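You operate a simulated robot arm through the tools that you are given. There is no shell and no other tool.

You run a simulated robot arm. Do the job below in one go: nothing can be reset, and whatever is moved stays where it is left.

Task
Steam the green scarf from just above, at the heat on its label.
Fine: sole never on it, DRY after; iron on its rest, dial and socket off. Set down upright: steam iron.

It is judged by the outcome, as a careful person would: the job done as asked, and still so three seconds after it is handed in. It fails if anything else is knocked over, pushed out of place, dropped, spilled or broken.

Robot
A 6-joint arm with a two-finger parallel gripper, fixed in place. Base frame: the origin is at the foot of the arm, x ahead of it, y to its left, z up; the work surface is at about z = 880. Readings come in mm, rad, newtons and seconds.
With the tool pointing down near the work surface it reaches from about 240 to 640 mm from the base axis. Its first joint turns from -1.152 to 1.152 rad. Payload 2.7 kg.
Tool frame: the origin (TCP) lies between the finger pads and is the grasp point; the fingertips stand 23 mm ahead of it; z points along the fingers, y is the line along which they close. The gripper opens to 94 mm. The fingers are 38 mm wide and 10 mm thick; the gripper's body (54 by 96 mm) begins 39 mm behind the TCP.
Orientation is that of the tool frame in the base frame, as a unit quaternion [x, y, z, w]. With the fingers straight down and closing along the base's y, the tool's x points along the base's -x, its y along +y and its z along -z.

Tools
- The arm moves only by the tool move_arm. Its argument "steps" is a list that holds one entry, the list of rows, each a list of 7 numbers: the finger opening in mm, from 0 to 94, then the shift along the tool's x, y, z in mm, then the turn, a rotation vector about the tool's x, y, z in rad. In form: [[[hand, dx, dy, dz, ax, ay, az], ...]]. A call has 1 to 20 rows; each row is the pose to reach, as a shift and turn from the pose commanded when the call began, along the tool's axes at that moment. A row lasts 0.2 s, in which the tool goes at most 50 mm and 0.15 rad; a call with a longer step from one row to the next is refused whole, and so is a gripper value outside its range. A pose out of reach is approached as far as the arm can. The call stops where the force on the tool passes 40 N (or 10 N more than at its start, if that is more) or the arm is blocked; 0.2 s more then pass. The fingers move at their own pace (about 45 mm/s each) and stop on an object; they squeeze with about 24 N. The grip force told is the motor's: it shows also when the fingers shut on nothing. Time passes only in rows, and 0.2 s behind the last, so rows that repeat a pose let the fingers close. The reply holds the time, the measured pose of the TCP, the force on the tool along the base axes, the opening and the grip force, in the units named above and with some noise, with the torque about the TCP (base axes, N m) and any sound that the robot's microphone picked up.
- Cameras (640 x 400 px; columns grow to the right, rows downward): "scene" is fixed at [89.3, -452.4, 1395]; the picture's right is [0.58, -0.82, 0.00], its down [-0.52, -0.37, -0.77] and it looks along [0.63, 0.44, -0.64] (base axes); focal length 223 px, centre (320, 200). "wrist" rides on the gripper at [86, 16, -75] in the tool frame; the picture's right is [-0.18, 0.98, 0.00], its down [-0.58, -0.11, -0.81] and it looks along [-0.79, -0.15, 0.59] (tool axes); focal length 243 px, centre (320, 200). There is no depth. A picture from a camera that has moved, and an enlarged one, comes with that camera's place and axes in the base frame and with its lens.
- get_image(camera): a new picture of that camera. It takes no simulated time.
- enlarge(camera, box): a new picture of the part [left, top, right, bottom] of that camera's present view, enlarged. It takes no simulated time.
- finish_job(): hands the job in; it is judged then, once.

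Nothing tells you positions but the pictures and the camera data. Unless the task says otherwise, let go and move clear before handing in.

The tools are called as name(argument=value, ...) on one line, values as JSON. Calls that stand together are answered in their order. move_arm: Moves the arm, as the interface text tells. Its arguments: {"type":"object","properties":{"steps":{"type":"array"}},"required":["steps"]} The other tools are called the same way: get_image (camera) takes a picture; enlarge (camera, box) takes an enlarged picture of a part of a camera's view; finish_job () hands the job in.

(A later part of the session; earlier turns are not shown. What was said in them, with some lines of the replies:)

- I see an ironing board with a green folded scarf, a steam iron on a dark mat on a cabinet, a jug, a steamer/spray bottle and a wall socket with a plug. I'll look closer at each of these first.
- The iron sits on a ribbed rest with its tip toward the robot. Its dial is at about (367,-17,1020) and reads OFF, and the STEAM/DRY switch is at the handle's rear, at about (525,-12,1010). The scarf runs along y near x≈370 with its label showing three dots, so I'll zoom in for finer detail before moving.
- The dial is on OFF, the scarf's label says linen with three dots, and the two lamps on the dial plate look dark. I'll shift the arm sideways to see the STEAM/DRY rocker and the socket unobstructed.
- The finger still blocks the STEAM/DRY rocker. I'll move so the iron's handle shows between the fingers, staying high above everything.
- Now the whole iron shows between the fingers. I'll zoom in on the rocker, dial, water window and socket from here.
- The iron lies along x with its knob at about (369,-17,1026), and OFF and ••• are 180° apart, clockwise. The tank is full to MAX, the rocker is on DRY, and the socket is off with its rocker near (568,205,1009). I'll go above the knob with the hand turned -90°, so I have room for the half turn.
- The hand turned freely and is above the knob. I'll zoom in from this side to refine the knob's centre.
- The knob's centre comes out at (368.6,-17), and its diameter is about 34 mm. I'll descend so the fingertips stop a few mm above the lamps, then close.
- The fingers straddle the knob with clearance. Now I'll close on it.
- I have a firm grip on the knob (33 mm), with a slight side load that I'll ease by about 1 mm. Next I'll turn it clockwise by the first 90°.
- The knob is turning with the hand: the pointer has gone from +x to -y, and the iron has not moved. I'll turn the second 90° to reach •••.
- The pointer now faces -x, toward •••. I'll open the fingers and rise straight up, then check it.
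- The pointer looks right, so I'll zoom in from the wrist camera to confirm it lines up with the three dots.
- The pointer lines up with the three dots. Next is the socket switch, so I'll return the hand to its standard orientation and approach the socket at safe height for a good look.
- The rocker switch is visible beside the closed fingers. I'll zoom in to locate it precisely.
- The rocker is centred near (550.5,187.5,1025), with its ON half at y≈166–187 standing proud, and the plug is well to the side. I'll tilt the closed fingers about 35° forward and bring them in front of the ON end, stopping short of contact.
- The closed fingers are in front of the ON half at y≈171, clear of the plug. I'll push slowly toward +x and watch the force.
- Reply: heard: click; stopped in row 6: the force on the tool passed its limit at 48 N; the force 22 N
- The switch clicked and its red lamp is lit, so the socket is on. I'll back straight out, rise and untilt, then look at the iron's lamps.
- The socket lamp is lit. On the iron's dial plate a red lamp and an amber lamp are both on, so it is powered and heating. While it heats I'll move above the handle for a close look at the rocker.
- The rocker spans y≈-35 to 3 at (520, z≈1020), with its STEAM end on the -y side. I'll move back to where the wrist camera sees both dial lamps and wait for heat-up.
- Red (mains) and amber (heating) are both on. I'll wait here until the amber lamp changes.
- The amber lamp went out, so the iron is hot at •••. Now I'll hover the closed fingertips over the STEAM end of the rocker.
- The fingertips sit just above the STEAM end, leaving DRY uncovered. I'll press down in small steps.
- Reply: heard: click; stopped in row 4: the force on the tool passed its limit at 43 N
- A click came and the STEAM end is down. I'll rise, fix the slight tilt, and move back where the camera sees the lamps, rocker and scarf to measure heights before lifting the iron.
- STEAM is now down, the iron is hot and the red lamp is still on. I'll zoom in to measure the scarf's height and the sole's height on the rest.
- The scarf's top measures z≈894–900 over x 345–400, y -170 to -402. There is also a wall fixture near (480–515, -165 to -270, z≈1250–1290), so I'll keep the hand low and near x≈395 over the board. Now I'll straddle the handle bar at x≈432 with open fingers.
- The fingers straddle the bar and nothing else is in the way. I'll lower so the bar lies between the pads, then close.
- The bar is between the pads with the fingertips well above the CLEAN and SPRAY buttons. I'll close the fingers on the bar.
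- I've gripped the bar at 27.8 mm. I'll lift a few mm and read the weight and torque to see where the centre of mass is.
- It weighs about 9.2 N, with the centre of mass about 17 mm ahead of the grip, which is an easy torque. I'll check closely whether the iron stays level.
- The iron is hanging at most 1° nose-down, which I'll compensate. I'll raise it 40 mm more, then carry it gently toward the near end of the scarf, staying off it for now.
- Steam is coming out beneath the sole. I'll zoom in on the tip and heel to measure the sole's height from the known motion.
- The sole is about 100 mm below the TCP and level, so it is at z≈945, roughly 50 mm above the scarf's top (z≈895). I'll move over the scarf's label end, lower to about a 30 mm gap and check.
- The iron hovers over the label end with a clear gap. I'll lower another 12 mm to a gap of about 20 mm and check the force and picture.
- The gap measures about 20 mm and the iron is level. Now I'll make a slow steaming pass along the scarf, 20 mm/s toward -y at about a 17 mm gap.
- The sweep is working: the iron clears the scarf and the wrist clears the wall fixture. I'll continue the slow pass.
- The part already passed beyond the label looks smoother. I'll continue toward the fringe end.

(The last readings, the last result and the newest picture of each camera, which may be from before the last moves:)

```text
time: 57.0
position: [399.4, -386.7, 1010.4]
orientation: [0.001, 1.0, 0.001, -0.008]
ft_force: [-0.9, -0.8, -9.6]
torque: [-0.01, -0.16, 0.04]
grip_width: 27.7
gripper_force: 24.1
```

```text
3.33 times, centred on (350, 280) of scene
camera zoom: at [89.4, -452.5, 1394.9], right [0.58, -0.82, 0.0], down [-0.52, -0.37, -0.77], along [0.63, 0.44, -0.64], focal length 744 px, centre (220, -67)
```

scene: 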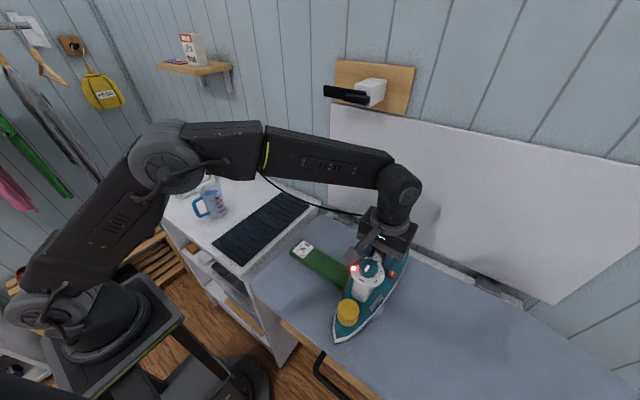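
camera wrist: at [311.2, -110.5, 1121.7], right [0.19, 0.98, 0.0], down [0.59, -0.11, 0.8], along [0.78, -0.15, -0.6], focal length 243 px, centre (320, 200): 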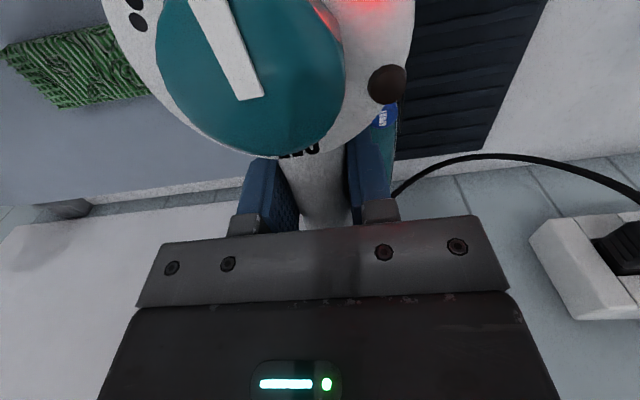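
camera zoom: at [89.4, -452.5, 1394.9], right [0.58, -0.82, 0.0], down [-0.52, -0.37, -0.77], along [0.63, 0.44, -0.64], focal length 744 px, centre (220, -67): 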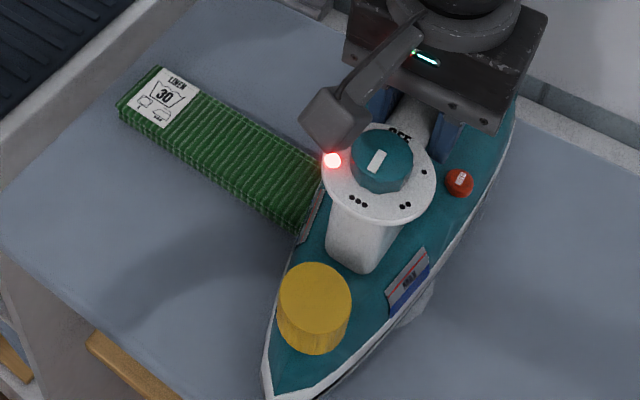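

The scarf is visibly smooth where steamed. I'll extend past the fringe end and dwell briefly, then start the return pass.

move_arm(steps=[[[15, 0, -3, 0, 0, 0, 0], [15, 0, -6, 0, 0, 0, 0], [15, 0, -9, 0, 0, 0, 0], [15, 0, -12, 0, 0, 0, 0], [15, 0, -15, 0, 0, 0, 0], [15, 0, -18, 0, 0, 0, 0], [15, 0, -21, 0, 0, 0, 0], [15, 0, -24, 0, 0, 0, 0], [15, 0, -27, 0, 0, 0, 0], [15, 0, -30, 0, 0, 0, 0], [15, 0, -30, 0, 0, 0, 0], [15, 0, -30, 0, 0, 0, 0], [15, 0, -27, 0, 0, 0, 0], [15, 0, -23, 0, 0, 0, 0], [15, 0, -19, 0, 0, 0, 0], [15, 0, -15, 0, 0, 0, 0], [15, 0, -11, 0, 0, 0, 0], [15, 0, -7, 0, 0, 0, 0], [15, 0, -3, 0, 0, 0, 0], [15, 0, 1, 0, 0, 0, 0]]])

enlarge(camera="scene", box=[280, 220, 420, 340])

```text
time: 61.1
position: [399.8, -384.4, 1011.4]
orientation: [0.002, 1.0, 0.0, -0.008]
ft_force: [0.1, -0.4, -9.6]
torque: [0.01, -0.16, 0.05]
grip_width: 27.8
gripper_force: 24.0
```

```text
3.33 times, centred on (350, 280) of scene
camera zoom: at [89.4, -452.5, 1394.9], right [0.58, -0.82, 0.0], down [-0.52, -0.37, -0.77], along [0.63, 0.44, -0.64], focal length 744 px, centre (220, -67)
```

zoom: 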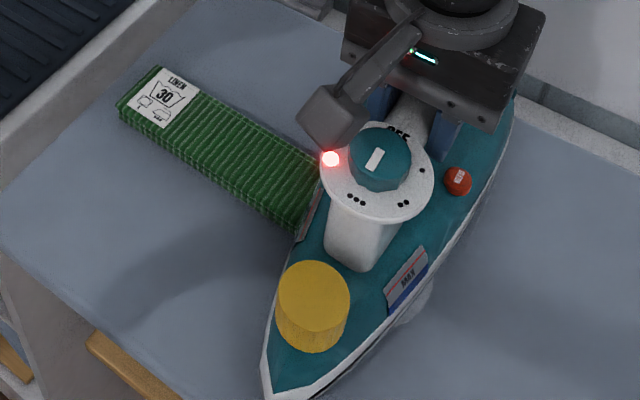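

The tank level is dropping but there is enough left. I'll make the return pass a little faster and check the fringe end once it is uncovered.

move_arm(steps=[[[15, 0, 3, 0, 0, 0, 0], [15, 0, 8, 0, 0, 0, 0], [15, 0, 13, 0, 0, 0, 0], [15, 0, 18, 0, 0, 0, 0], [15, 0, 23, 0, 0, 0, 0], [15, 0, 28, 0, 0, 0, 0], [15, 0, 33, 0, 0, 0, 0], [15, 0, 38, 0, 0, 0, 0], [15, 0, 43, 0, 0, 0, 0], [15, 0, 48, 0, 0, 0, 0], [15, 0, 53, 0, 0, 0, 0], [15, 0, 58, 0, 0, 0, 0], [15, 0, 63, 0, 0, 0, 0], [15, 0, 68, 0, 0, 0, 0], [15, 0, 73, 0, 0, 0, 0], [15, 0, 78, 0, 0, 0, 0], [15, 0, 83, 0, 0, 0, 0], [15, 0, 88, 0, 0, 0, 0], [15, 0, 93, 0, 0, 0, 0], [15, 0, 98, 0, 0, 0, 0]]])

enlarge(camera="scene", box=[280, 210, 420, 330])

```text
time: 65.3
position: [400.3, -288.0, 1010.8]
orientation: [0.0, 1.0, 0.0, -0.009]
ft_force: [0.9, -0.4, -9.7]
torque: [0.02, -0.16, 0.02]
grip_width: 27.5
gripper_force: 24.0
```

```text
3.33 times, centred on (350, 270) of scene
camera zoom: at [89.4, -452.4, 1394.9], right [0.58, -0.82, 0.0], down [-0.52, -0.37, -0.77], along [0.63, 0.44, -0.64], focal length 744 px, centre (220, -33)
```

zoom: 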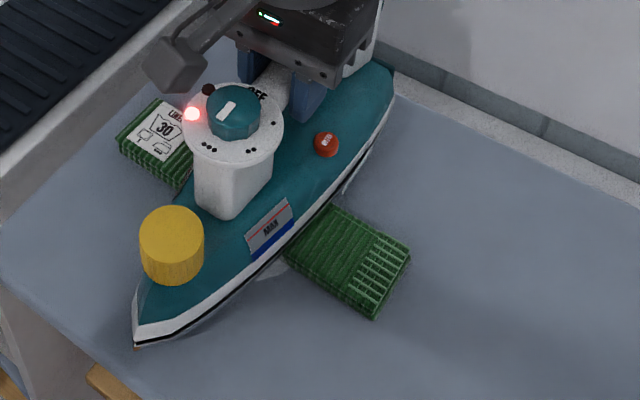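

The whole scarf including the fringe end looks smooth. I'll complete the return pass over the label end.

move_arm(steps=[[[15, 0, 3, 0, 0, 0, 0], [15, 0, 9, 0, 0, 0, 0], [15, 0, 16, 0, 0, 0, 0], [15, 0, 23, 0, 0, 0, 0], [15, 0, 30, 0, 0, 0, 0], [15, 0, 37, 0, 0, 0, 0], [15, 0, 44, 0, 0, 0, 0], [15, 0, 51, 0, 0, 0, 0], [15, 0, 58, 0, 0, 0, 0], [15, 0, 65, 0, 0, 0, 0], [15, 0, 72, 0, 0, 0, 0], [15, 0, 79, 0, 0, 0, 0], [15, 0, 86, 0, 0, 0, 0], [15, 0, 93, 0, 0, 0, 0], [15, 0, 100, 0, 0, 0, 0], [15, 0, 107, 0, 0, 0, 0], [15, 0, 114, 0, 0, 0, 0], [15, 0, 121, 0, 0, 0, 0], [15, 0, 128, 0, 0, 0, 0], [15, 0, 135, 0, 0, 0, 0]]])

get_image(camera="scene")

enlarge(camera="scene", box=[270, 220, 390, 310])

```text
time: 69.5
position: [400.0, -153.4, 1010.0]
orientation: [0.001, 1.0, 0.0, -0.009]
ft_force: [0.2, 0.5, -9.5]
torque: [-0.01, -0.15, 0.02]
grip_width: 27.5
gripper_force: 23.6
```

```text
taken
```

scene: 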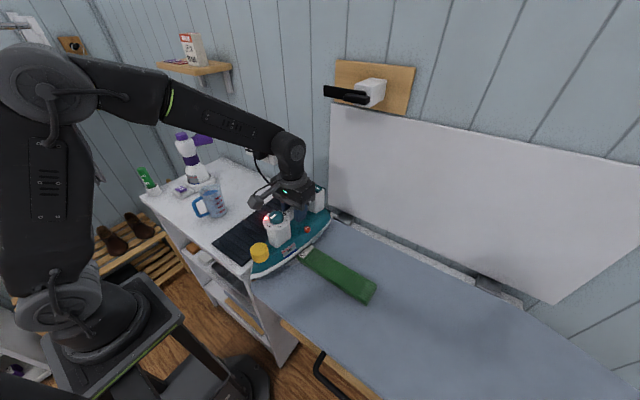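

```text
4.44 times, centred on (330, 265) of scene
camera zoom: at [89.4, -452.4, 1394.9], right [0.58, -0.82, 0.0], down [-0.52, -0.37, -0.77], along [0.63, 0.44, -0.64], focal length 992 px, centre (276, -89)
```

zoom: 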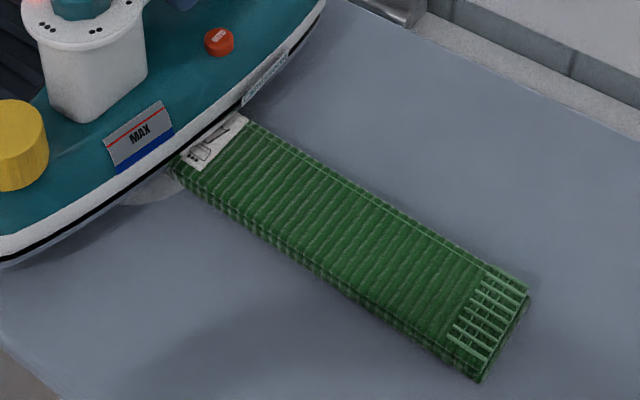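

The scarf is fully smooth. Now I'll lift clear and carry the iron back over its rest at (431,-17).

move_arm(steps=[[[15, 0, 0, -10, 0, 0, 0], [15, 0, 0, -22, 0, 0, 0], [15, 0, 4, -35.5, 0, 0, 0], [15, -4, 14, -35.5, 0, 0, 0], [15, -8, 30, -35.5, 0, 0, 0], [15, -12, 48, -35.5, 0, 0, 0], [15, -16, 66, -35.5, 0, 0, 0], [15, -20, 84, -35.5, 0, 0, 0], [15, -24, 102, -35.5, 0, 0, 0], [15, -28, 118, -35.5, 0, 0, 0], [15, -30, 130, -35.5, 0, 0, 0], [15, -30.7, 136.4, -35.5, 0, 0, 0], [15, -30.7, 136.4, -35.5, 0, 0, 0]]])

get_image(camera="scene")

enlarge(camera="scene", box=[210, 150, 330, 260])

```text
time: 72.3
position: [432.3, -16.2, 1046.0]
orientation: [0.002, 1.0, 0.0, -0.009]
ft_force: [-0.1, -0.9, -9.9]
torque: [-0.02, -0.14, 0.05]
grip_width: 27.4
gripper_force: 24.0
```

```text
taken
```

scene: 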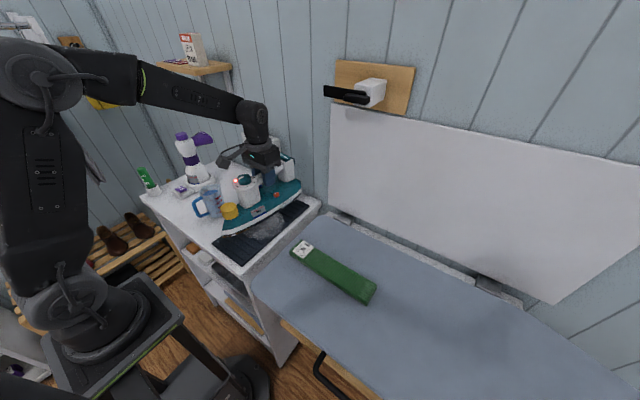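

```text
3.64 times, centred on (270, 205) of scene
camera zoom: at [89.4, -452.4, 1395.0], right [0.58, -0.82, 0.0], down [-0.52, -0.37, -0.77], along [0.63, 0.44, -0.64], focal length 812 px, centre (502, 182)
```

zoom: 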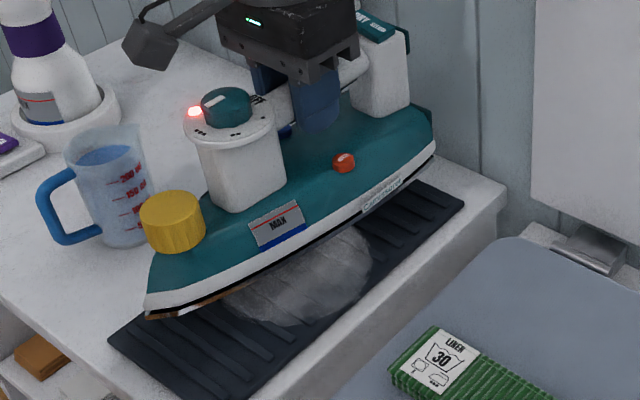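

The iron is level above its rest, with steam drifting below. I'll lower it slowly to just above contact.

move_arm(steps=[[[15, 0.5, 0, 12, 0, 0, 0], [15, 0.5, 0, 25, 0, 0, 0], [15, 0.5, 0, 35, 0, 0, 0], [15, 0.5, 0, 42, 0, 0, 0], [15, 0.5, 0, 46, 0, 0, 0], [15, 0.5, 0, 47.5, 0, 0, 0], [15, 0.5, 0, 48.5, 0, 0, 0]]])

enlarge(camera="scene", box=[210, 150, 330, 260])

```text
time: 74.0
position: [430.2, -15.9, 997.5]
orientation: [0.002, 1.0, 0.0, -0.008]
ft_force: [-3.0, 0.2, -5.3]
torque: [-0.17, -0.29, -0.07]
grip_width: 27.8
gripper_force: 24.2
```

```text
3.64 times, centred on (270, 205) of scene
camera zoom: at [89.3, -452.3, 1395.0], right [0.58, -0.82, 0.0], down [-0.52, -0.37, -0.77], along [0.63, 0.44, -0.64], focal length 812 px, centre (502, 182)
```

zoom: 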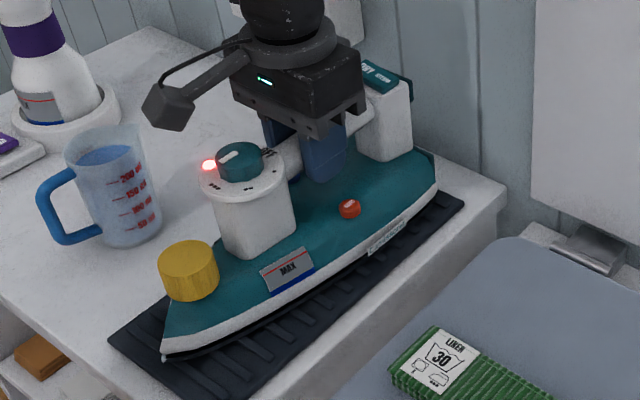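

It's making first contact, heel side first. I'll ease the nose down and lower 2 mm more so it settles flat.

move_arm(steps=[[[15, 0, 0, 0.7, 0, -0.005, 0], [15, 0, 0, 1.4, 0, -0.01, 0], [15, 0, 0, 2.0, 0, -0.015, 0], [15, 0, 0, 2.0, 0, -0.015, 0]]])

```text
time: 75.0
position: [429.9, -16.3, 996.3]
orientation: [0.001, 1.0, 0.0, 0.0]
ft_force: [-13.4, 5.1, 12.7]
torque: [0.02, 0.06, -0.11]
grip_width: 27.9
gripper_force: 24.3
```

It is down on the rest with a little preload. I'll relieve that and then open the fingers.

move_arm(steps=[[[15, 0.7, 0.3, -0.5, 0, 0, 0], [15, 1.2, 0.5, -1.0, 0, 0, 0], [15, 1.2, 0.5, -1.0, 0, 0, 0]]])

enlarge(camera="scene", box=[210, 150, 330, 260])

```text
time: 75.8
position: [428.9, -16.1, 995.9]
orientation: [0.001, 1.0, 0.001, 0.0]
ft_force: [2.0, 1.6, -4.9]
torque: [-0.02, -0.79, 0.03]
grip_width: 27.7
gripper_force: 24.1
```

```text
3.64 times, centred on (270, 205) of scene
camera zoom: at [89.4, -452.4, 1395.0], right [0.58, -0.82, 0.0], down [-0.52, -0.37, -0.77], along [0.63, 0.44, -0.64], focal length 812 px, centre (502, 182)
```

zoom: 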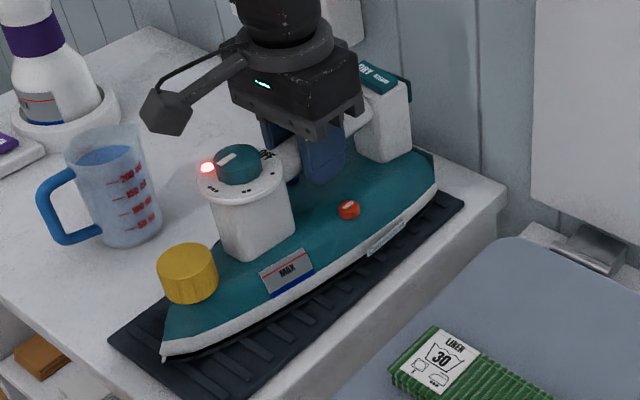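

The heel is resting and the nose is a hair high. I'll tip the nose down slightly so it rests flat before release.

move_arm(steps=[[[15, 0, 0, 0.3, 0, -0.005, 0], [15, 0, 0, 0.5, 0, -0.01, 0], [15, 0, 0, 0.5, 0, -0.01, 0]]])

```text
time: 76.5
position: [429.2, -16.3, 996.3]
orientation: [0.001, 1.0, 0.0, 0.004]
ft_force: [3.5, 0.1, 2.8]
torque: [-0.02, 0.77, 0.01]
grip_width: 27.8
gripper_force: 24.2
```

It's balanced between the two states, so I'll go halfway back and open the fingers.

move_arm(steps=[[[15, 0, 0, 0, 0, 0.004, 0], [15, 0, 0, 0, 0, 0.004, 0], [35, 0, 0, 0, 0, 0.004, 0], [50, 0, 0, 0, 0, 0.004, 0], [70, 0, 0, 0, 0, 0.004, 0], [70, 0, 0, 0, 0, 0.004, 0]]])

enlarge(camera="scene", box=[210, 150, 330, 260])

get_image(camera="wrist")

```text
time: 78.0
position: [429.0, -15.8, 995.7]
orientation: [0.001, 1.0, 0.0, 0.003]
ft_force: [-0.3, 0.0, -0.2]
torque: [-0.01, 0.01, -0.02]
grip_width: 70.1
gripper_force: 0.1
```

```text
3.64 times, centred on (270, 205) of scene
camera zoom: at [89.3, -452.4, 1395.0], right [0.58, -0.82, 0.0], down [-0.52, -0.37, -0.77], along [0.63, 0.44, -0.64], focal length 812 px, centre (502, 182)
```

zoom: 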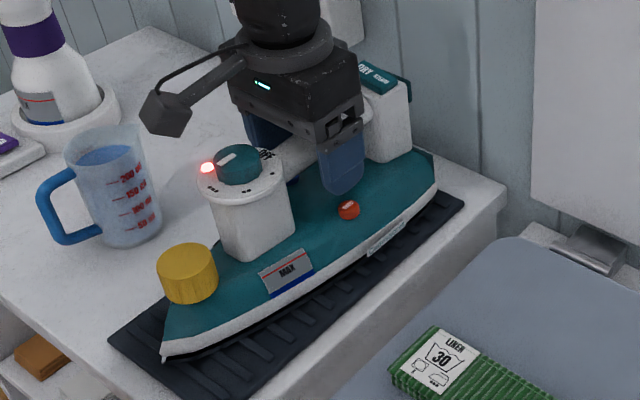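

```text
taken
camera wrist: at [342.9, 0.4, 1070.6], right [0.19, 0.98, 0.0], down [0.58, -0.11, 0.81], along [0.8, -0.15, -0.59], focal length 243 px, centre (320, 200)
```

wrist: 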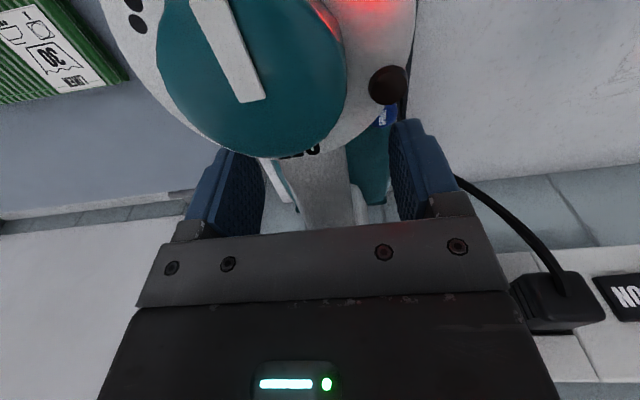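

The iron stands freely on its rest. I'll rise straight up and look at the rocker to press DRY.

move_arm(steps=[[[75, 0, 0, -15, 0, 0.006, 0], [75, 0, 0, -55, 0, 0.006, 0], [60, 0, 0, -100, 0, 0.006, 0], [30, -10, 0, -140, 0, 0.006, 0], [0, -30, 0, -155, 0, 0.006, 0], [0, -30, 0, -155, 0, 0.006, 0], [0, -30, 0, -155, 0, 0.006, 0]]])

enlarge(camera="wrist", box=[270, 60, 390, 150])

get_image(camera="scene")

```text
time: 79.5
position: [457.3, -15.9, 1151.7]
orientation: [0.001, 1.0, 0.0, -0.001]
ft_force: [0.2, -0.1, 0.7]
torque: [0.02, 0.01, -0.02]
grip_width: 0.0
gripper_force: 24.0
```

```text
4.44 times, centred on (330, 105) of wrist
camera zoom: at [372.1, 0.9, 1227.1], right [0.19, 0.98, 0.0], down [0.58, -0.11, 0.81], along [0.79, -0.15, -0.59], focal length 1078 px, centre (276, 622)
```

zoom: 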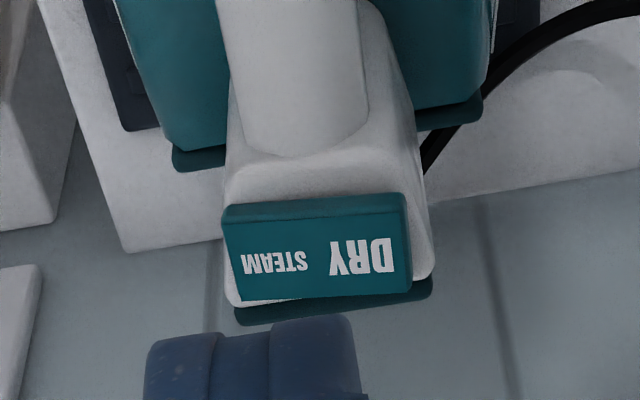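

```text
taken
```

scene: 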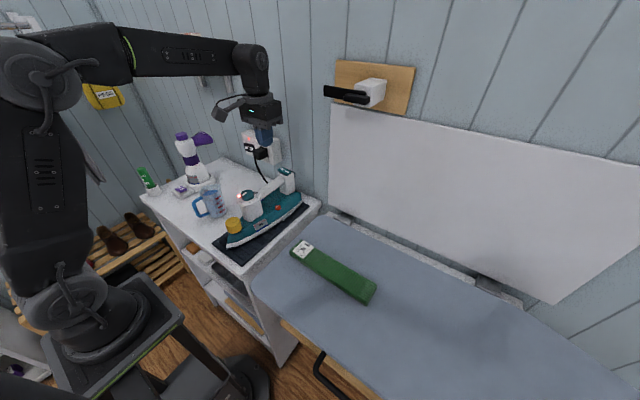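

The rocker's DRY end is now up, at about (517.5, 3). I'll hover the closed fingertips over the DRY half at y≈-4 and then press.

move_arm(steps=[[[0, -30, 5, 20, 0, 0, 0], [0, -59, 11.1, 50, 0, 0, 0], [0, -59, 11.1, 85, 0, 0, 0], [0, -59, 11.1, 102, 0, 0, 0], [0, -59, 11.1, 102, 0, 0, 0]]])

enlarge(camera="wrist", box=[260, 80, 400, 200])

enlarge(camera="scene", box=[250, 140, 330, 200])

```text
time: 80.8
position: [517.6, -4.2, 1048.7]
orientation: [0.001, 1.0, 0.0, -0.001]
ft_force: [0.4, -0.3, 0.5]
torque: [0.02, -0.02, 0.01]
grip_width: 0.1
gripper_force: 24.4
```

```text
3.33 times, centred on (330, 140) of wrist
camera zoom: at [432.1, 12.5, 1123.9], right [0.19, 0.98, 0.0], down [0.58, -0.11, 0.81], along [0.79, -0.15, -0.59], focal length 809 px, centre (287, 400)
```

zoom: 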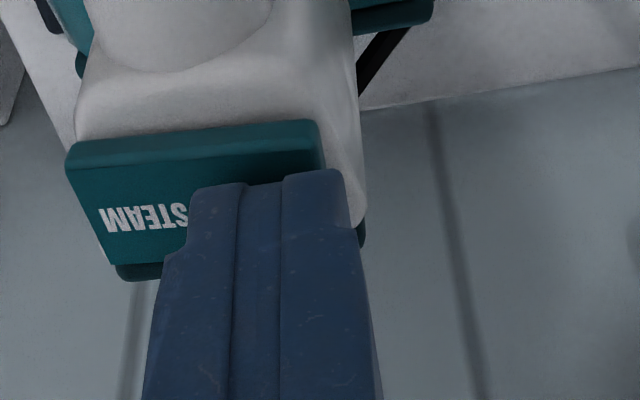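

```text
6.67 times, centred on (290, 170) of scene
camera zoom: at [89.3, -452.3, 1395.0], right [0.58, -0.82, 0.0], down [-0.52, -0.37, -0.77], along [0.63, 0.44, -0.64], focal length 1488 px, centre (520, 400)
```

zoom: 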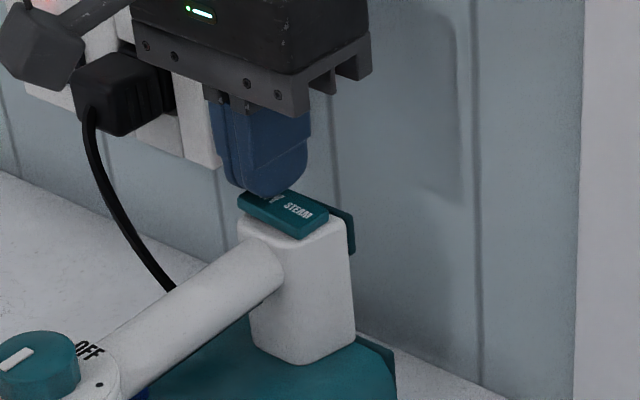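

The fingertips cover only the DRY half. I'll press down in small steps.

move_arm(steps=[[[0, 0, 0, 3, 0, 0, 0], [0, 0, 0, 5, 0, 0, 0], [0, 0, 0, 6.5, 0, 0, 0], [0, 0, 0, 8, 0, 0, 0], [0, 0, 0, 9.5, 0, 0, 0], [0, 0, 0, 11, 0, 0, 0]]])

enlarge(camera="scene", box=[250, 140, 330, 200])

```text
time: 81.8
position: [518.3, -3.1, 1045.3]
orientation: [-0.001, 1.0, 0.0, 0.004]
ft_force: [-5.3, 3.3, 6.4]
torque: [-0.05, 0.18, -0.11]
grip_width: 0.0
gripper_force: 24.3
heard: click
stopped in row 5: the force on the tool passed its limit at 42 N (the readings are from after the stop); the commanded pose is now the measured one
```

```text
6.67 times, centred on (290, 170) of scene
camera zoom: at [89.0, -452.3, 1395.0], right [0.58, -0.82, 0.0], down [-0.52, -0.37, -0.77], along [0.63, 0.44, -0.64], focal length 1488 px, centre (520, 400)
```

zoom: 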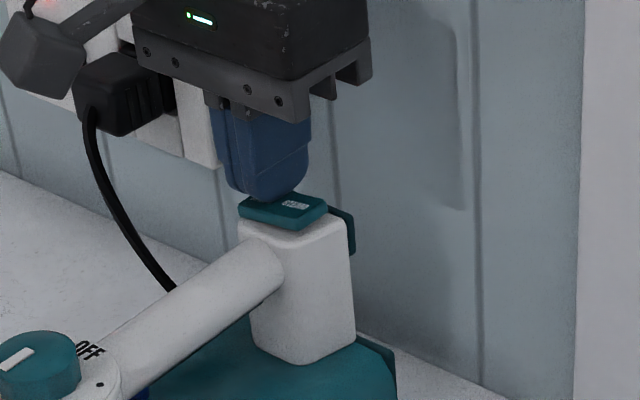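

A click came and the DRY end is down. I'll rise and level the hand, then verify the rocker.

move_arm(steps=[[[0, 0, 0, -20, 0, 0.008, 0], [0, 0, 0, -60, 0, 0.008, 0], [0, 0, 0, -105, 0, 0.008, 0], [0, 40, 0, -105, 0, 0.008, 0], [30, 80, -5, -105, 0, 0.008, 0], [60, 120, -10, -105, 0, 0.008, 0], [94, 152, -14, -105, 0, 0.008, 0], [94, 152, -14, -105, 0, 0.008, 0]]])

enlarge(camera="scene", box=[250, 160, 310, 200])

get_image(camera="wrist")

```text
time: 83.6
position: [365.1, -18.5, 1149.3]
orientation: [0.0, 1.0, 0.0, 0.0]
ft_force: [-0.1, 0.1, -0.3]
torque: [-0.01, 0.02, -0.03]
grip_width: 84.7
gripper_force: 0.0
```

```text
10.00 times, centred on (280, 180) of scene
camera zoom: at [89.3, -452.4, 1395.0], right [0.58, -0.82, 0.0], down [-0.52, -0.37, -0.77], along [0.63, 0.44, -0.64], focal length 2232 px, centre (720, 400)
```

zoom: 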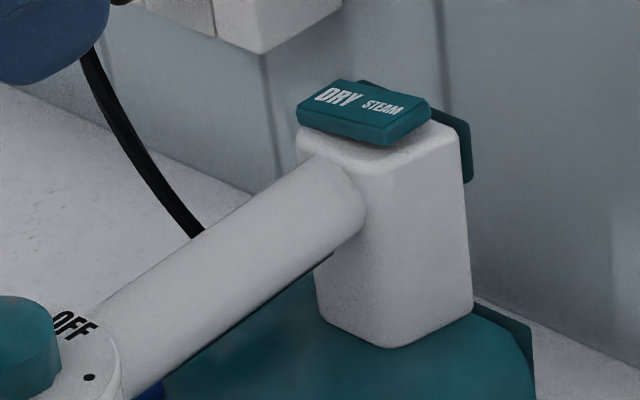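

```text
taken
camera wrist: at [279.3, -1.3, 1224.8], right [0.18, 0.98, 0.0], down [0.58, -0.11, 0.81], along [0.79, -0.15, -0.59], focal length 243 px, centre (320, 200)
```

wrist: 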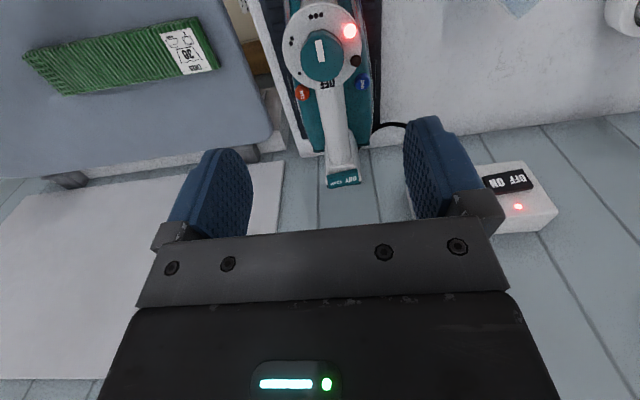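

The rocker is back on DRY. Now I'll turn the hand +90° above the dial and measure the knob again.

move_arm(steps=[[[94, 0, 0, 3, 0, 0, 0.143], [94, 0, 0, 6, 0, 0, 0.286], [94, 0, 0, 9, 0, 0, 0.428], [94, 0, 0, 12, 0, 0, 0.571], [94, 0, 0, 15, 0, 0, 0.714], [94, 0, 0, 18, 0, 0, 0.857], [94, 0, 0, 21, 0, 0, 1.0], [94, 0, 0, 24, 0, 0, 1.142], [94, 0, 0, 27, 0, 0, 1.285], [94, 0, 0, 30, 0, 0, 1.428], [94, 0, 0, 30, 0, 0, 1.5708], [94, 0, 0, 30, 0, 0, 1.5708]]])

get_image(camera="wrist")

enlarge(camera="wrist", box=[270, 0, 380, 110])

enlarge(camera="scene", box=[225, 180, 285, 220])

```text
time: 86.2
position: [365.7, -17.5, 1118.9]
orientation: [0.708, 0.707, -0.001, 0.001]
ft_force: [-0.3, -0.1, 0.5]
torque: [0.04, 0.03, -0.01]
grip_width: 93.7
gripper_force: 0.0
```

```text
taken
camera wrist: at [382.8, 68.2, 1194.2], right [0.98, -0.19, 0.0], down [-0.11, -0.58, 0.81], along [-0.15, -0.79, -0.59], focal length 243 px, centre (320, 200)
```

wrist: 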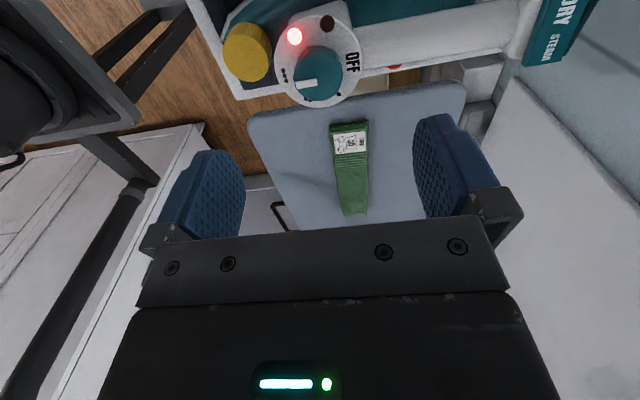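

```text
3.64 times, centred on (325, 55) of wrist
camera zoom: at [382.8, 68.2, 1194.2], right [0.98, -0.19, 0.0], down [-0.11, -0.58, 0.81], along [-0.15, -0.79, -0.59], focal length 882 px, centre (302, 727)
```

zoom: 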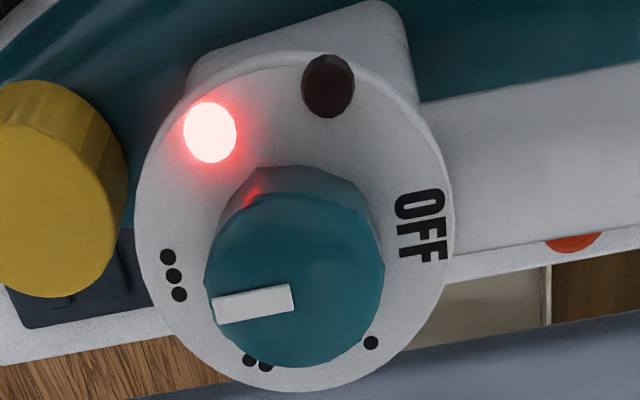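

```text
10.00 times, centred on (255, 200) of scene
camera zoom: at [89.3, -452.4, 1395.0], right [0.58, -0.82, 0.0], down [-0.52, -0.37, -0.77], along [0.63, 0.44, -0.64], focal length 2232 px, centre (970, 200)
```

zoom: 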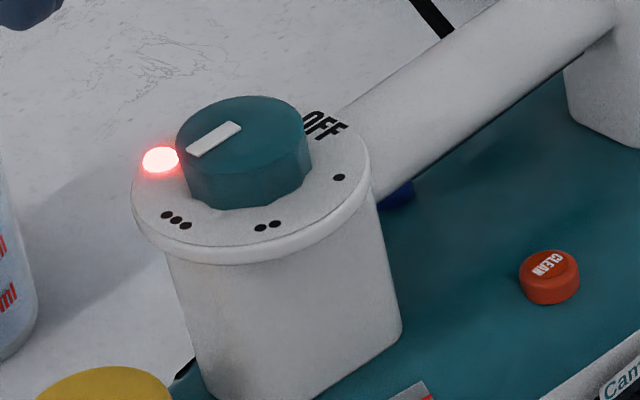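

The knob is at about (365.5,-16.3), with the hand nearly centred on it. I'll descend and grip it.

move_arm(steps=[[[94, 1.3, -0.8, 35, 0, 0, 0], [94, 1.3, -0.8, 65, 0, 0, 0], [75, 1.3, -0.8, 79, 0, 0, 0], [55, 1.3, -0.8, 79, 0, 0, 0], [45, 1.3, -0.8, 79, 0, 0, 0], [28, 1.3, -0.8, 79, 0, 0, 0], [28, 1.3, -0.8, 79, 0, 0, 0], [28, 1.3, -0.8, 79, 0, 0, 0]]])

get_image(camera="wrist")

```text
time: 88.0
position: [364.0, -16.5, 1038.7]
orientation: [0.707, 0.707, 0.0, 0.0]
ft_force: [0.5, -0.3, -0.3]
torque: [-0.1, 0.04, 0.01]
grip_width: 33.0
gripper_force: 24.8
```

```text
taken
camera wrist: at [381.7, 70.2, 1114.6], right [0.98, -0.18, 0.0], down [-0.11, -0.58, 0.81], along [-0.15, -0.79, -0.59], focal length 243 px, centre (320, 200)
```

wrist: 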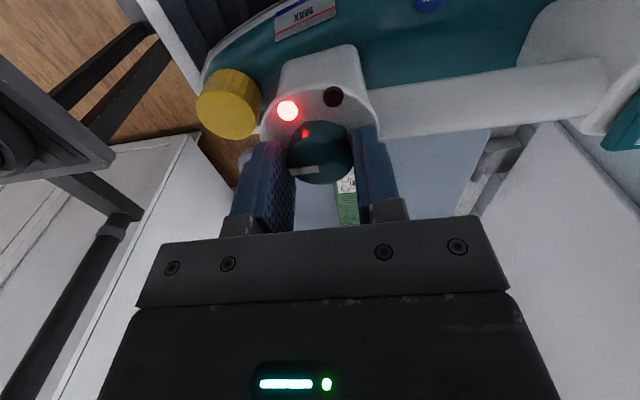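

The knob is gripped with no side load. I'll turn it counter-clockwise by the first 90°.

move_arm(steps=[[[28, 0, 0, 0, 0, 0, -0.1], [28, 0, 0, 0, 0, 0, -0.25], [28, 0, 0, 0, 0, 0, -0.4], [28, 0, 0, 0, 0, 0, -0.55], [28, 0, 0, 0, 0, 0, -0.7], [28, 0, 0, 0, 0, 0, -0.85], [28, 0, 0, 0, 0, 0, -1.0], [28, 0, 0, 0, 0, 0, -1.15], [28, 0, 0, 0, 0, 0, -1.3], [28, 0, 0, 0, 0, 0, -1.45], [28, 0, 0, 0, 0, 0, -1.5708], [28, 0, 0, 0, 0, 0, -1.5708]]])

get_image(camera="wrist")

```text
time: 90.6
position: [365.1, -15.3, 1039.9]
orientation: [-0.001, 1.0, 0.0, -0.002]
ft_force: [0.2, 0.1, 0.3]
torque: [0.03, 0.41, 0.02]
grip_width: 32.9
gripper_force: 23.4
```

```text
taken
camera wrist: at [278.7, -0.7, 1115.2], right [0.18, 0.98, 0.0], down [0.58, -0.11, 0.81], along [0.79, -0.15, -0.59], focal length 243 px, centre (320, 200)
```

wrist: 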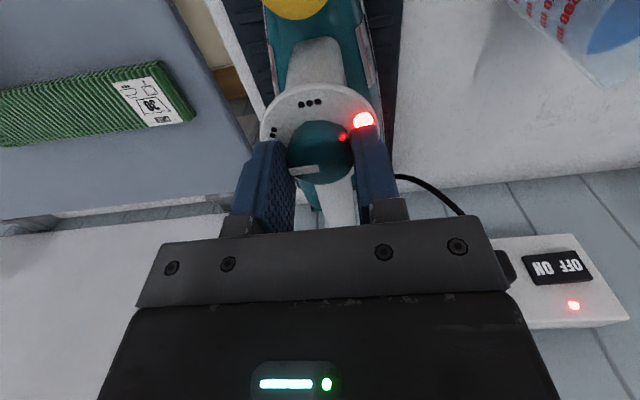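

The knob follows the hand. I'll turn the second 90° to bring it to OFF.

move_arm(steps=[[[28, 0, 0, 0, 0, 0, -0.15], [28, 0, 0, 0, 0, 0, -0.3], [28, 0, 0, 0, 0, 0, -0.45], [28, 0, 0, 0, 0, 0, -0.6], [28, 0, 0, 0, 0, 0, -0.75], [28, 0, 0, 0, 0, 0, -0.9], [28, 0, 0, 0, 0, 0, -1.05], [28, 0, 0, 0, 0, 0, -1.2], [28, 0, 0, 0, 0, 0, -1.35], [28, 0, 0, 0, 0, 0, -1.5], [28, 0, 0, 0, 0, 0, -1.5708], [28, 0, 0, 0, 0, 0, -1.5708]]])

get_image(camera="wrist")

enlarge(camera="scene", box=[220, 150, 300, 230])

```text
time: 93.2
position: [365.7, -17.1, 1039.4]
orientation: [0.708, -0.706, -0.001, 0.0]
ft_force: [-6.1, -2.9, 0.4]
torque: [0.07, -0.05, -0.11]
grip_width: 33.2
gripper_force: 23.9
```

```text
taken
camera wrist: at [349.0, -103.5, 1115.1], right [-0.98, 0.18, 0.0], down [0.11, 0.58, 0.81], along [0.15, 0.79, -0.59], focal length 243 px, centre (320, 200)
```

wrist: 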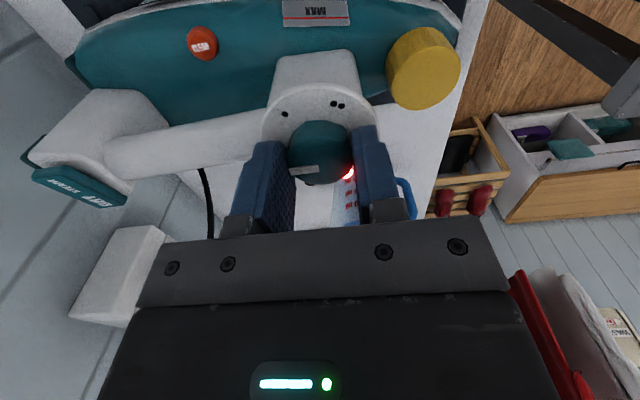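

```text
5.00 times, centred on (260, 190) of scene
camera zoom: at [89.1, -452.4, 1395.0], right [0.58, -0.82, 0.0], down [-0.52, -0.37, -0.77], along [0.63, 0.44, -0.64], focal length 1116 px, centre (620, 250)
```

zoom: 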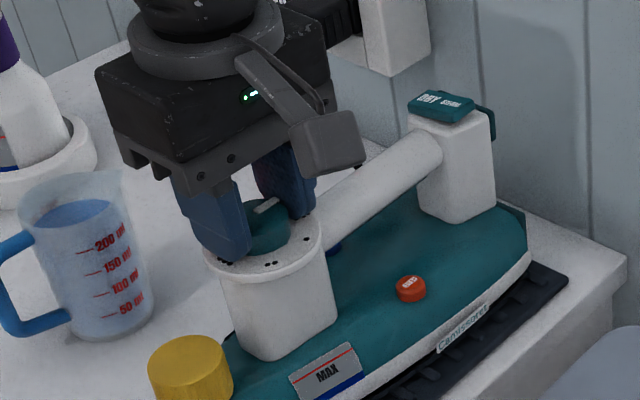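

The pointer now faces the handle (OFF). I'll open, rise and check.

move_arm(steps=[[[60, 0, 0, 0, 0, 0, 0], [60, 0, 0, 0, 0, 0, 0], [70, 0, 0, -10, 0, 0, 0], [70, 0, 0, -50, 0, 0, 0], [70, 0, 0, -90, 0, 0, 0], [70, 0, 0, -110, 0, 0, 0]]])

enlarge(camera="wrist", box=[250, 0, 400, 110])

enlarge(camera="scene", box=[225, 180, 285, 220])

```text
time: 94.6
position: [364.6, -17.3, 1151.3]
orientation: [-0.707, 0.707, 0.0, 0.0]
ft_force: [-0.8, 0.1, 0.2]
torque: [0.01, 0.0, 0.05]
grip_width: 69.8
gripper_force: 0.3
```

```text
3.64 times, centred on (325, 55) of wrist
camera zoom: at [348.6, -103.3, 1226.1], right [-0.98, 0.18, 0.0], down [0.11, 0.58, 0.81], along [0.15, 0.79, -0.59], focal length 882 px, centre (302, 727)
```

zoom: 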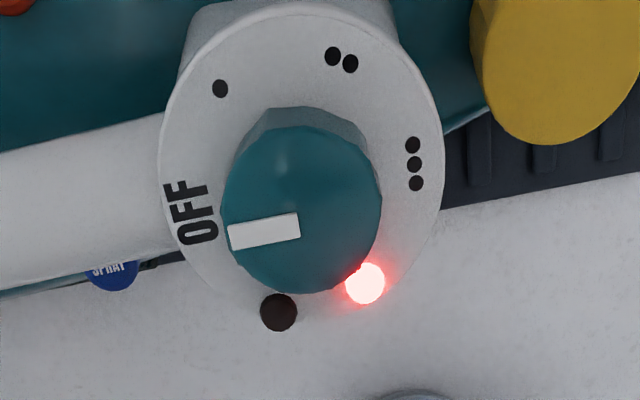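

```text
10.00 times, centred on (255, 200) of scene
camera zoom: at [89.3, -452.4, 1395.0], right [0.58, -0.82, 0.0], down [-0.52, -0.37, -0.77], along [0.63, 0.44, -0.64], focal length 2232 px, centre (970, 200)
```

zoom: 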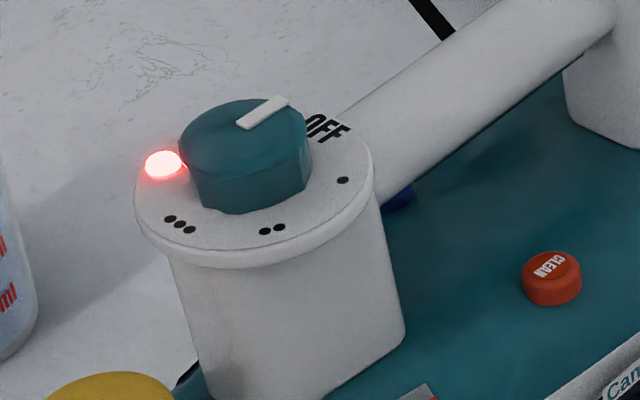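

The dial is exactly on OFF and the rocker is on DRY. Only the socket is left, so I'll go back toward it with the fingers closed and the hand in its standard orientation.

move_arm(steps=[[[50, -10, -3, 0, 0, 0, 0.143], [30, -24, -7, 0, 0, 0, 0.286], [10, -38, -11, 0, 0, 0, 0.428], [0, -52, -15, 0, 0, 0, 0.571], [0, -66, -19, 0, 0, 0, 0.714], [0, -80, -23, 0, 0, 0, 0.857], [0, -96, -27, 0, 0, 0, 1.0], [0, -112, -31, 0, 0, 0, 1.142], [0, -128, -35, 0, 0, 0, 1.285], [0, -145, -40, 0, 0, 0, 1.428], [0, -162, -43.5, 0, 0, 0, 1.5708], [0, -162, -43.5, 0, 0, 0, 1.5708]]])

get_image(camera="wrist")

enlarge(camera="wrist", box=[335, 140, 425, 230])

```text
time: 97.2
position: [408.0, 146.6, 1149.7]
orientation: [0.001, 1.0, 0.0, 0.0]
ft_force: [-0.7, 0.6, -0.1]
torque: [0.03, -0.03, -0.04]
grip_width: 0.0
gripper_force: 23.4
```

```text
taken
camera wrist: at [322.7, 161.9, 1225.6], right [0.19, 0.98, 0.0], down [0.58, -0.11, 0.81], along [0.79, -0.15, -0.59], focal length 243 px, centre (320, 200)
```

wrist: 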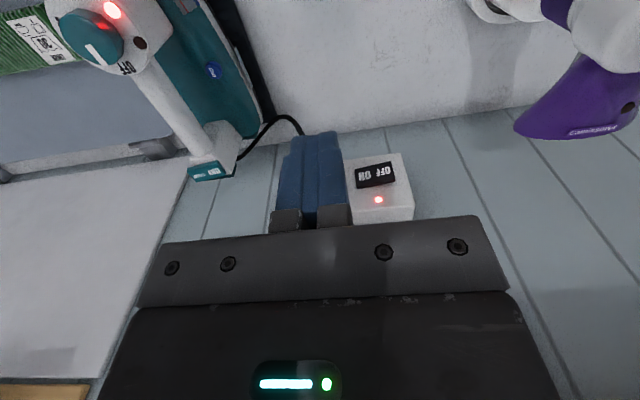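

```text
4.44 times, centred on (380, 185) of wrist
camera zoom: at [322.7, 161.9, 1225.6], right [0.19, 0.98, 0.0], down [0.58, -0.11, 0.81], along [0.79, -0.15, -0.59], focal length 1078 px, centre (53, 267)
```

zoom: 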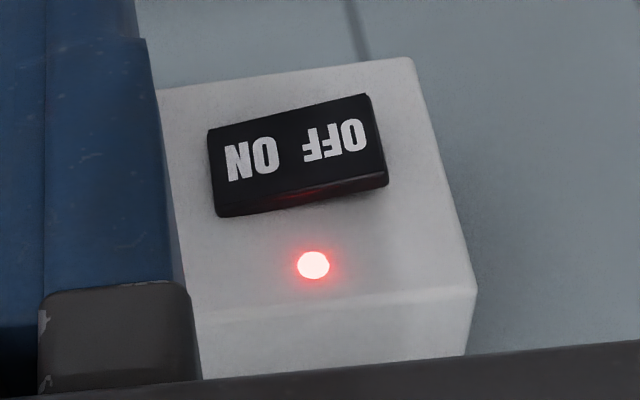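

The OFF end of the socket rocker now stands proud at y≈208, with its lamp lit. I'll make the same tilted approach as before, this time in front of the OFF half at y≈202.

move_arm(steps=[[[0, -12, 12, 10, 0, -0.122, 0], [0, -24, 24, 20, 0, -0.244, 0], [0, -37, 36, 30, 0, -0.366, 0], [0, -49, 47, 40, 0, -0.488, 0], [0, -61.5, 56, 50, 0, -0.61, 0], [0, -70, 56, 75, 0, -0.61, 0], [0, -80, 56, 105, 0, -0.61, 0], [0, -86.5, 56, 119, 0, -0.61, 0], [0, -86.5, 56, 119, 0, -0.61, 0]]])

get_image(camera="wrist")

enlarge(camera="scene", box=[160, 90, 300, 200])

```text
time: 99.2
position: [495.2, 201.7, 1031.2]
orientation: [0.0, 0.954, 0.0, 0.301]
ft_force: [-0.2, -0.7, 0.8]
torque: [0.0, -0.01, 0.0]
grip_width: 0.0
gripper_force: 24.0
```

```text
taken
camera wrist: at [382.7, 218.1, 1042.7], right [0.15, 0.98, 0.11], down [0.01, -0.11, 0.99], along [0.99, -0.15, -0.03], focal length 243 px, centre (320, 200)
```

wrist: 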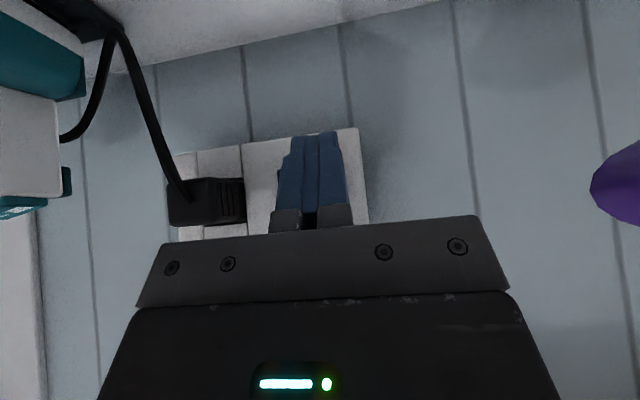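

```text
3.64 times, centred on (230, 145) of scene
camera zoom: at [89.3, -452.4, 1395.0], right [0.58, -0.82, 0.0], down [-0.52, -0.37, -0.77], along [0.63, 0.44, -0.64], focal length 812 px, centre (647, 400)
```

zoom: 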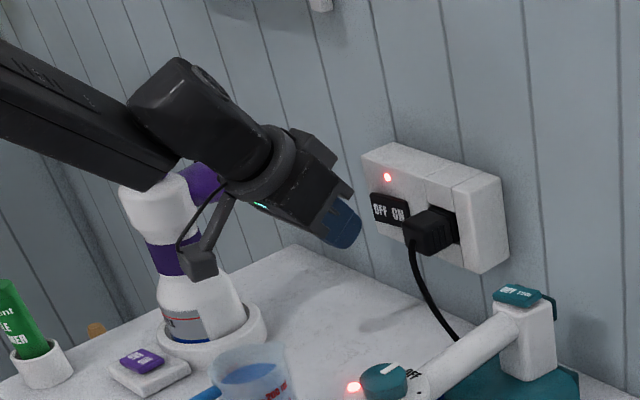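

The fingertips are in front of the OFF half with the steamer clear to the side. I'll push slowly toward +x.

move_arm(steps=[[[0, -9.8, 0, 6.9, 0, 0, 0], [0, -14.7, 0, 10.3, 0, 0, 0], [0, -17.2, 0, 12.1, 0, 0, 0], [0, -19.7, 0, 13.8, 0, 0, 0], [0, -22.1, 0, 15.5, 0, 0, 0], [0, -24.6, 0, 17.2, 0, 0, 0]]])

enlarge(camera="wrist", box=[160, 100, 380, 240])

enlarge(camera="scene", box=[225, 110, 305, 170])

```text
time: 100.6
position: [521.3, 202.3, 1031.9]
orientation: [0.001, 0.955, -0.002, 0.297]
ft_force: [-17.4, -2.0, 7.3]
torque: [-0.06, -0.06, -0.16]
grip_width: 0.0
gripper_force: 24.0
heard: click
stopped in row 6: the force on the tool passed its limit at 46 N (the readings are from after the stop); the commanded pose is now the measured one
```

```text
2.86 times, centred on (270, 170) of wrist
camera zoom: at [407.7, 218.0, 1044.3], right [0.16, 0.98, 0.1], down [0.02, -0.11, 0.99], along [0.99, -0.15, -0.04], focal length 693 px, centre (463, 286)
```

zoom: 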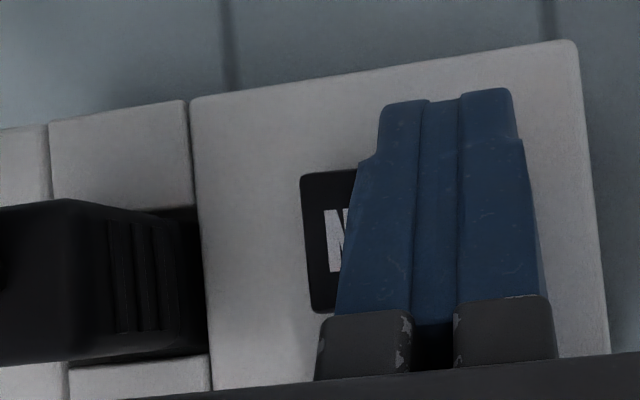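

```text
6.67 times, centred on (265, 140) of scene
camera zoom: at [88.6, -452.5, 1395.0], right [0.58, -0.82, 0.0], down [-0.52, -0.37, -0.77], along [0.63, 0.44, -0.64], focal length 1488 px, centre (687, 600)
```

zoom: 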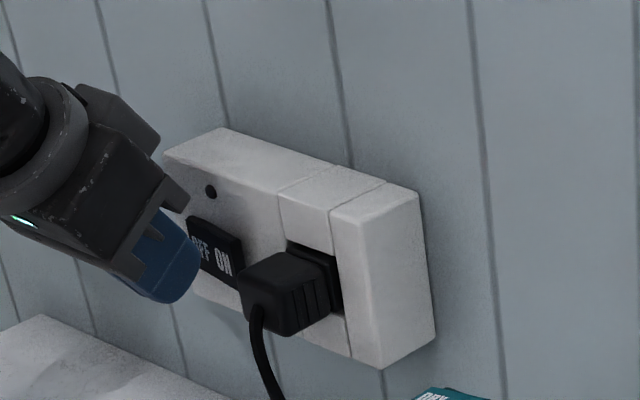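

The switch clicked and the socket lamp is dark, so it is off. I'll back straight out, rise, untilt, and check everything.

move_arm(steps=[[[0, 12.3, 0, -8.6, 0, 0, 0], [0, 24.6, 0, -17.2, 0, 0, 0], [0, 1.6, 0, -50, 0, 0, 0], [0, -21.3, 0, -82.7, 0, 0, 0], [0, -38.5, 0, -107.3, 0, 0.122, 0], [0, -28, 0, -118.3, 0, 0.244, 0], [0, -17.5, -10, -129.4, 0, 0.366, 0], [0, -6.3, -20, -139.7, 0, 0.488, 0], [0, 4.8, -30, -150, 0, 0.61, 0], [0, 4.8, -30, -150, 0, 0.61, 0]]])

get_image(camera="scene")

enlarge(camera="scene", box=[210, 120, 330, 250])

enlarge(camera="scene", box=[270, 220, 400, 320])

enlarge(camera="scene", box=[130, 110, 240, 230])

```text
time: 102.8
position: [432.9, 171.2, 1150.9]
orientation: [0.002, 1.0, 0.0, -0.003]
ft_force: [-0.2, -0.8, 0.2]
torque: [0.0, 0.04, 0.01]
grip_width: 0.1
gripper_force: 24.1
```

```text
taken
```

scene: 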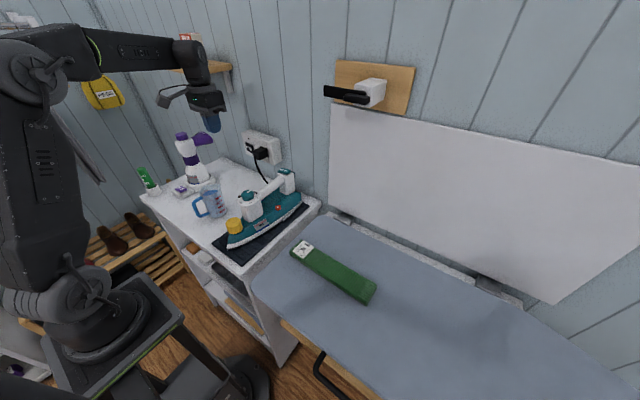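

```text
3.08 times, centred on (270, 185) of scene
camera zoom: at [89.3, -452.4, 1395.0], right [0.58, -0.82, 0.0], down [-0.52, -0.37, -0.77], along [0.63, 0.44, -0.64], focal length 687 px, centre (474, 246)
```

zoom: 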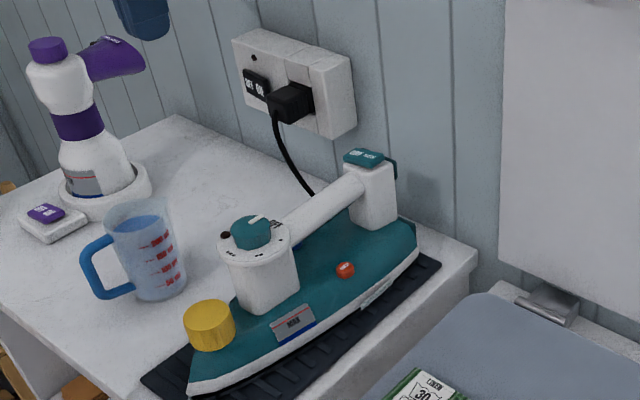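

```text
4.00 times, centred on (335, 270) of scene
camera zoom: at [89.3, -452.4, 1395.0], right [0.58, -0.82, 0.0], down [-0.52, -0.37, -0.77], along [0.63, 0.44, -0.64], focal length 893 px, centre (260, -80)
```

zoom: 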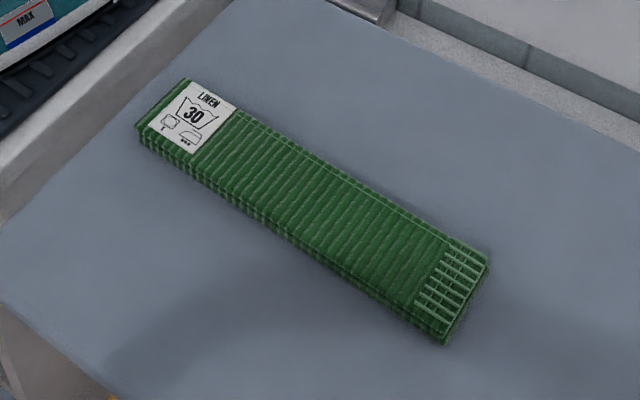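

```text
3.33 times, centred on (185, 170) of scene
camera zoom: at [89.3, -452.4, 1395.0], right [0.58, -0.82, 0.0], down [-0.52, -0.37, -0.77], along [0.63, 0.44, -0.64], focal length 744 px, centre (770, 300)
```

zoom: 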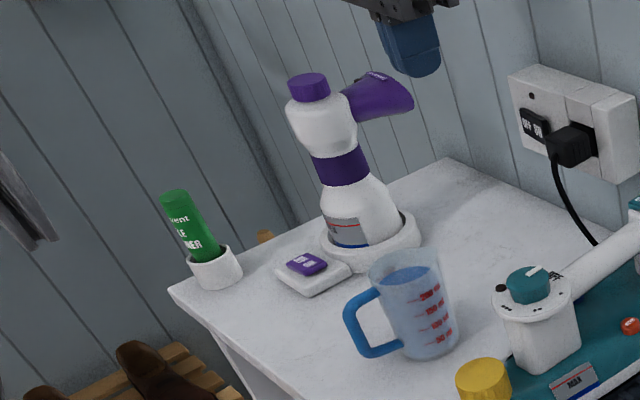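

The scarf is smooth and still in place. The iron stands upright on its rest with the dial on OFF, the rocker on DRY and the lamps dark, and the socket is off. Nothing else has moved and the arm is clear, so I'll hand the job in.

finish_job()

```text
The job is handed in.
```

The green scarf is steamed smooth end to end, including the fringe, and the job is handed in. I held the iron at three dots (•••), the heat on the scarf's label, about 17 mm above it. The sole never touched the scarf.

- **Iron:** it stands upright on its rest, a few millimetres from where it started, and is switched back to DRY.
- **Dial and socket:** both are off and the lamps are dark.
- **Everything else:** in the last pictures, nothing else had moved or spilled. The gripper was empty and clear of everything.

The iron's water tank is noticeably lower than the full level it started at.
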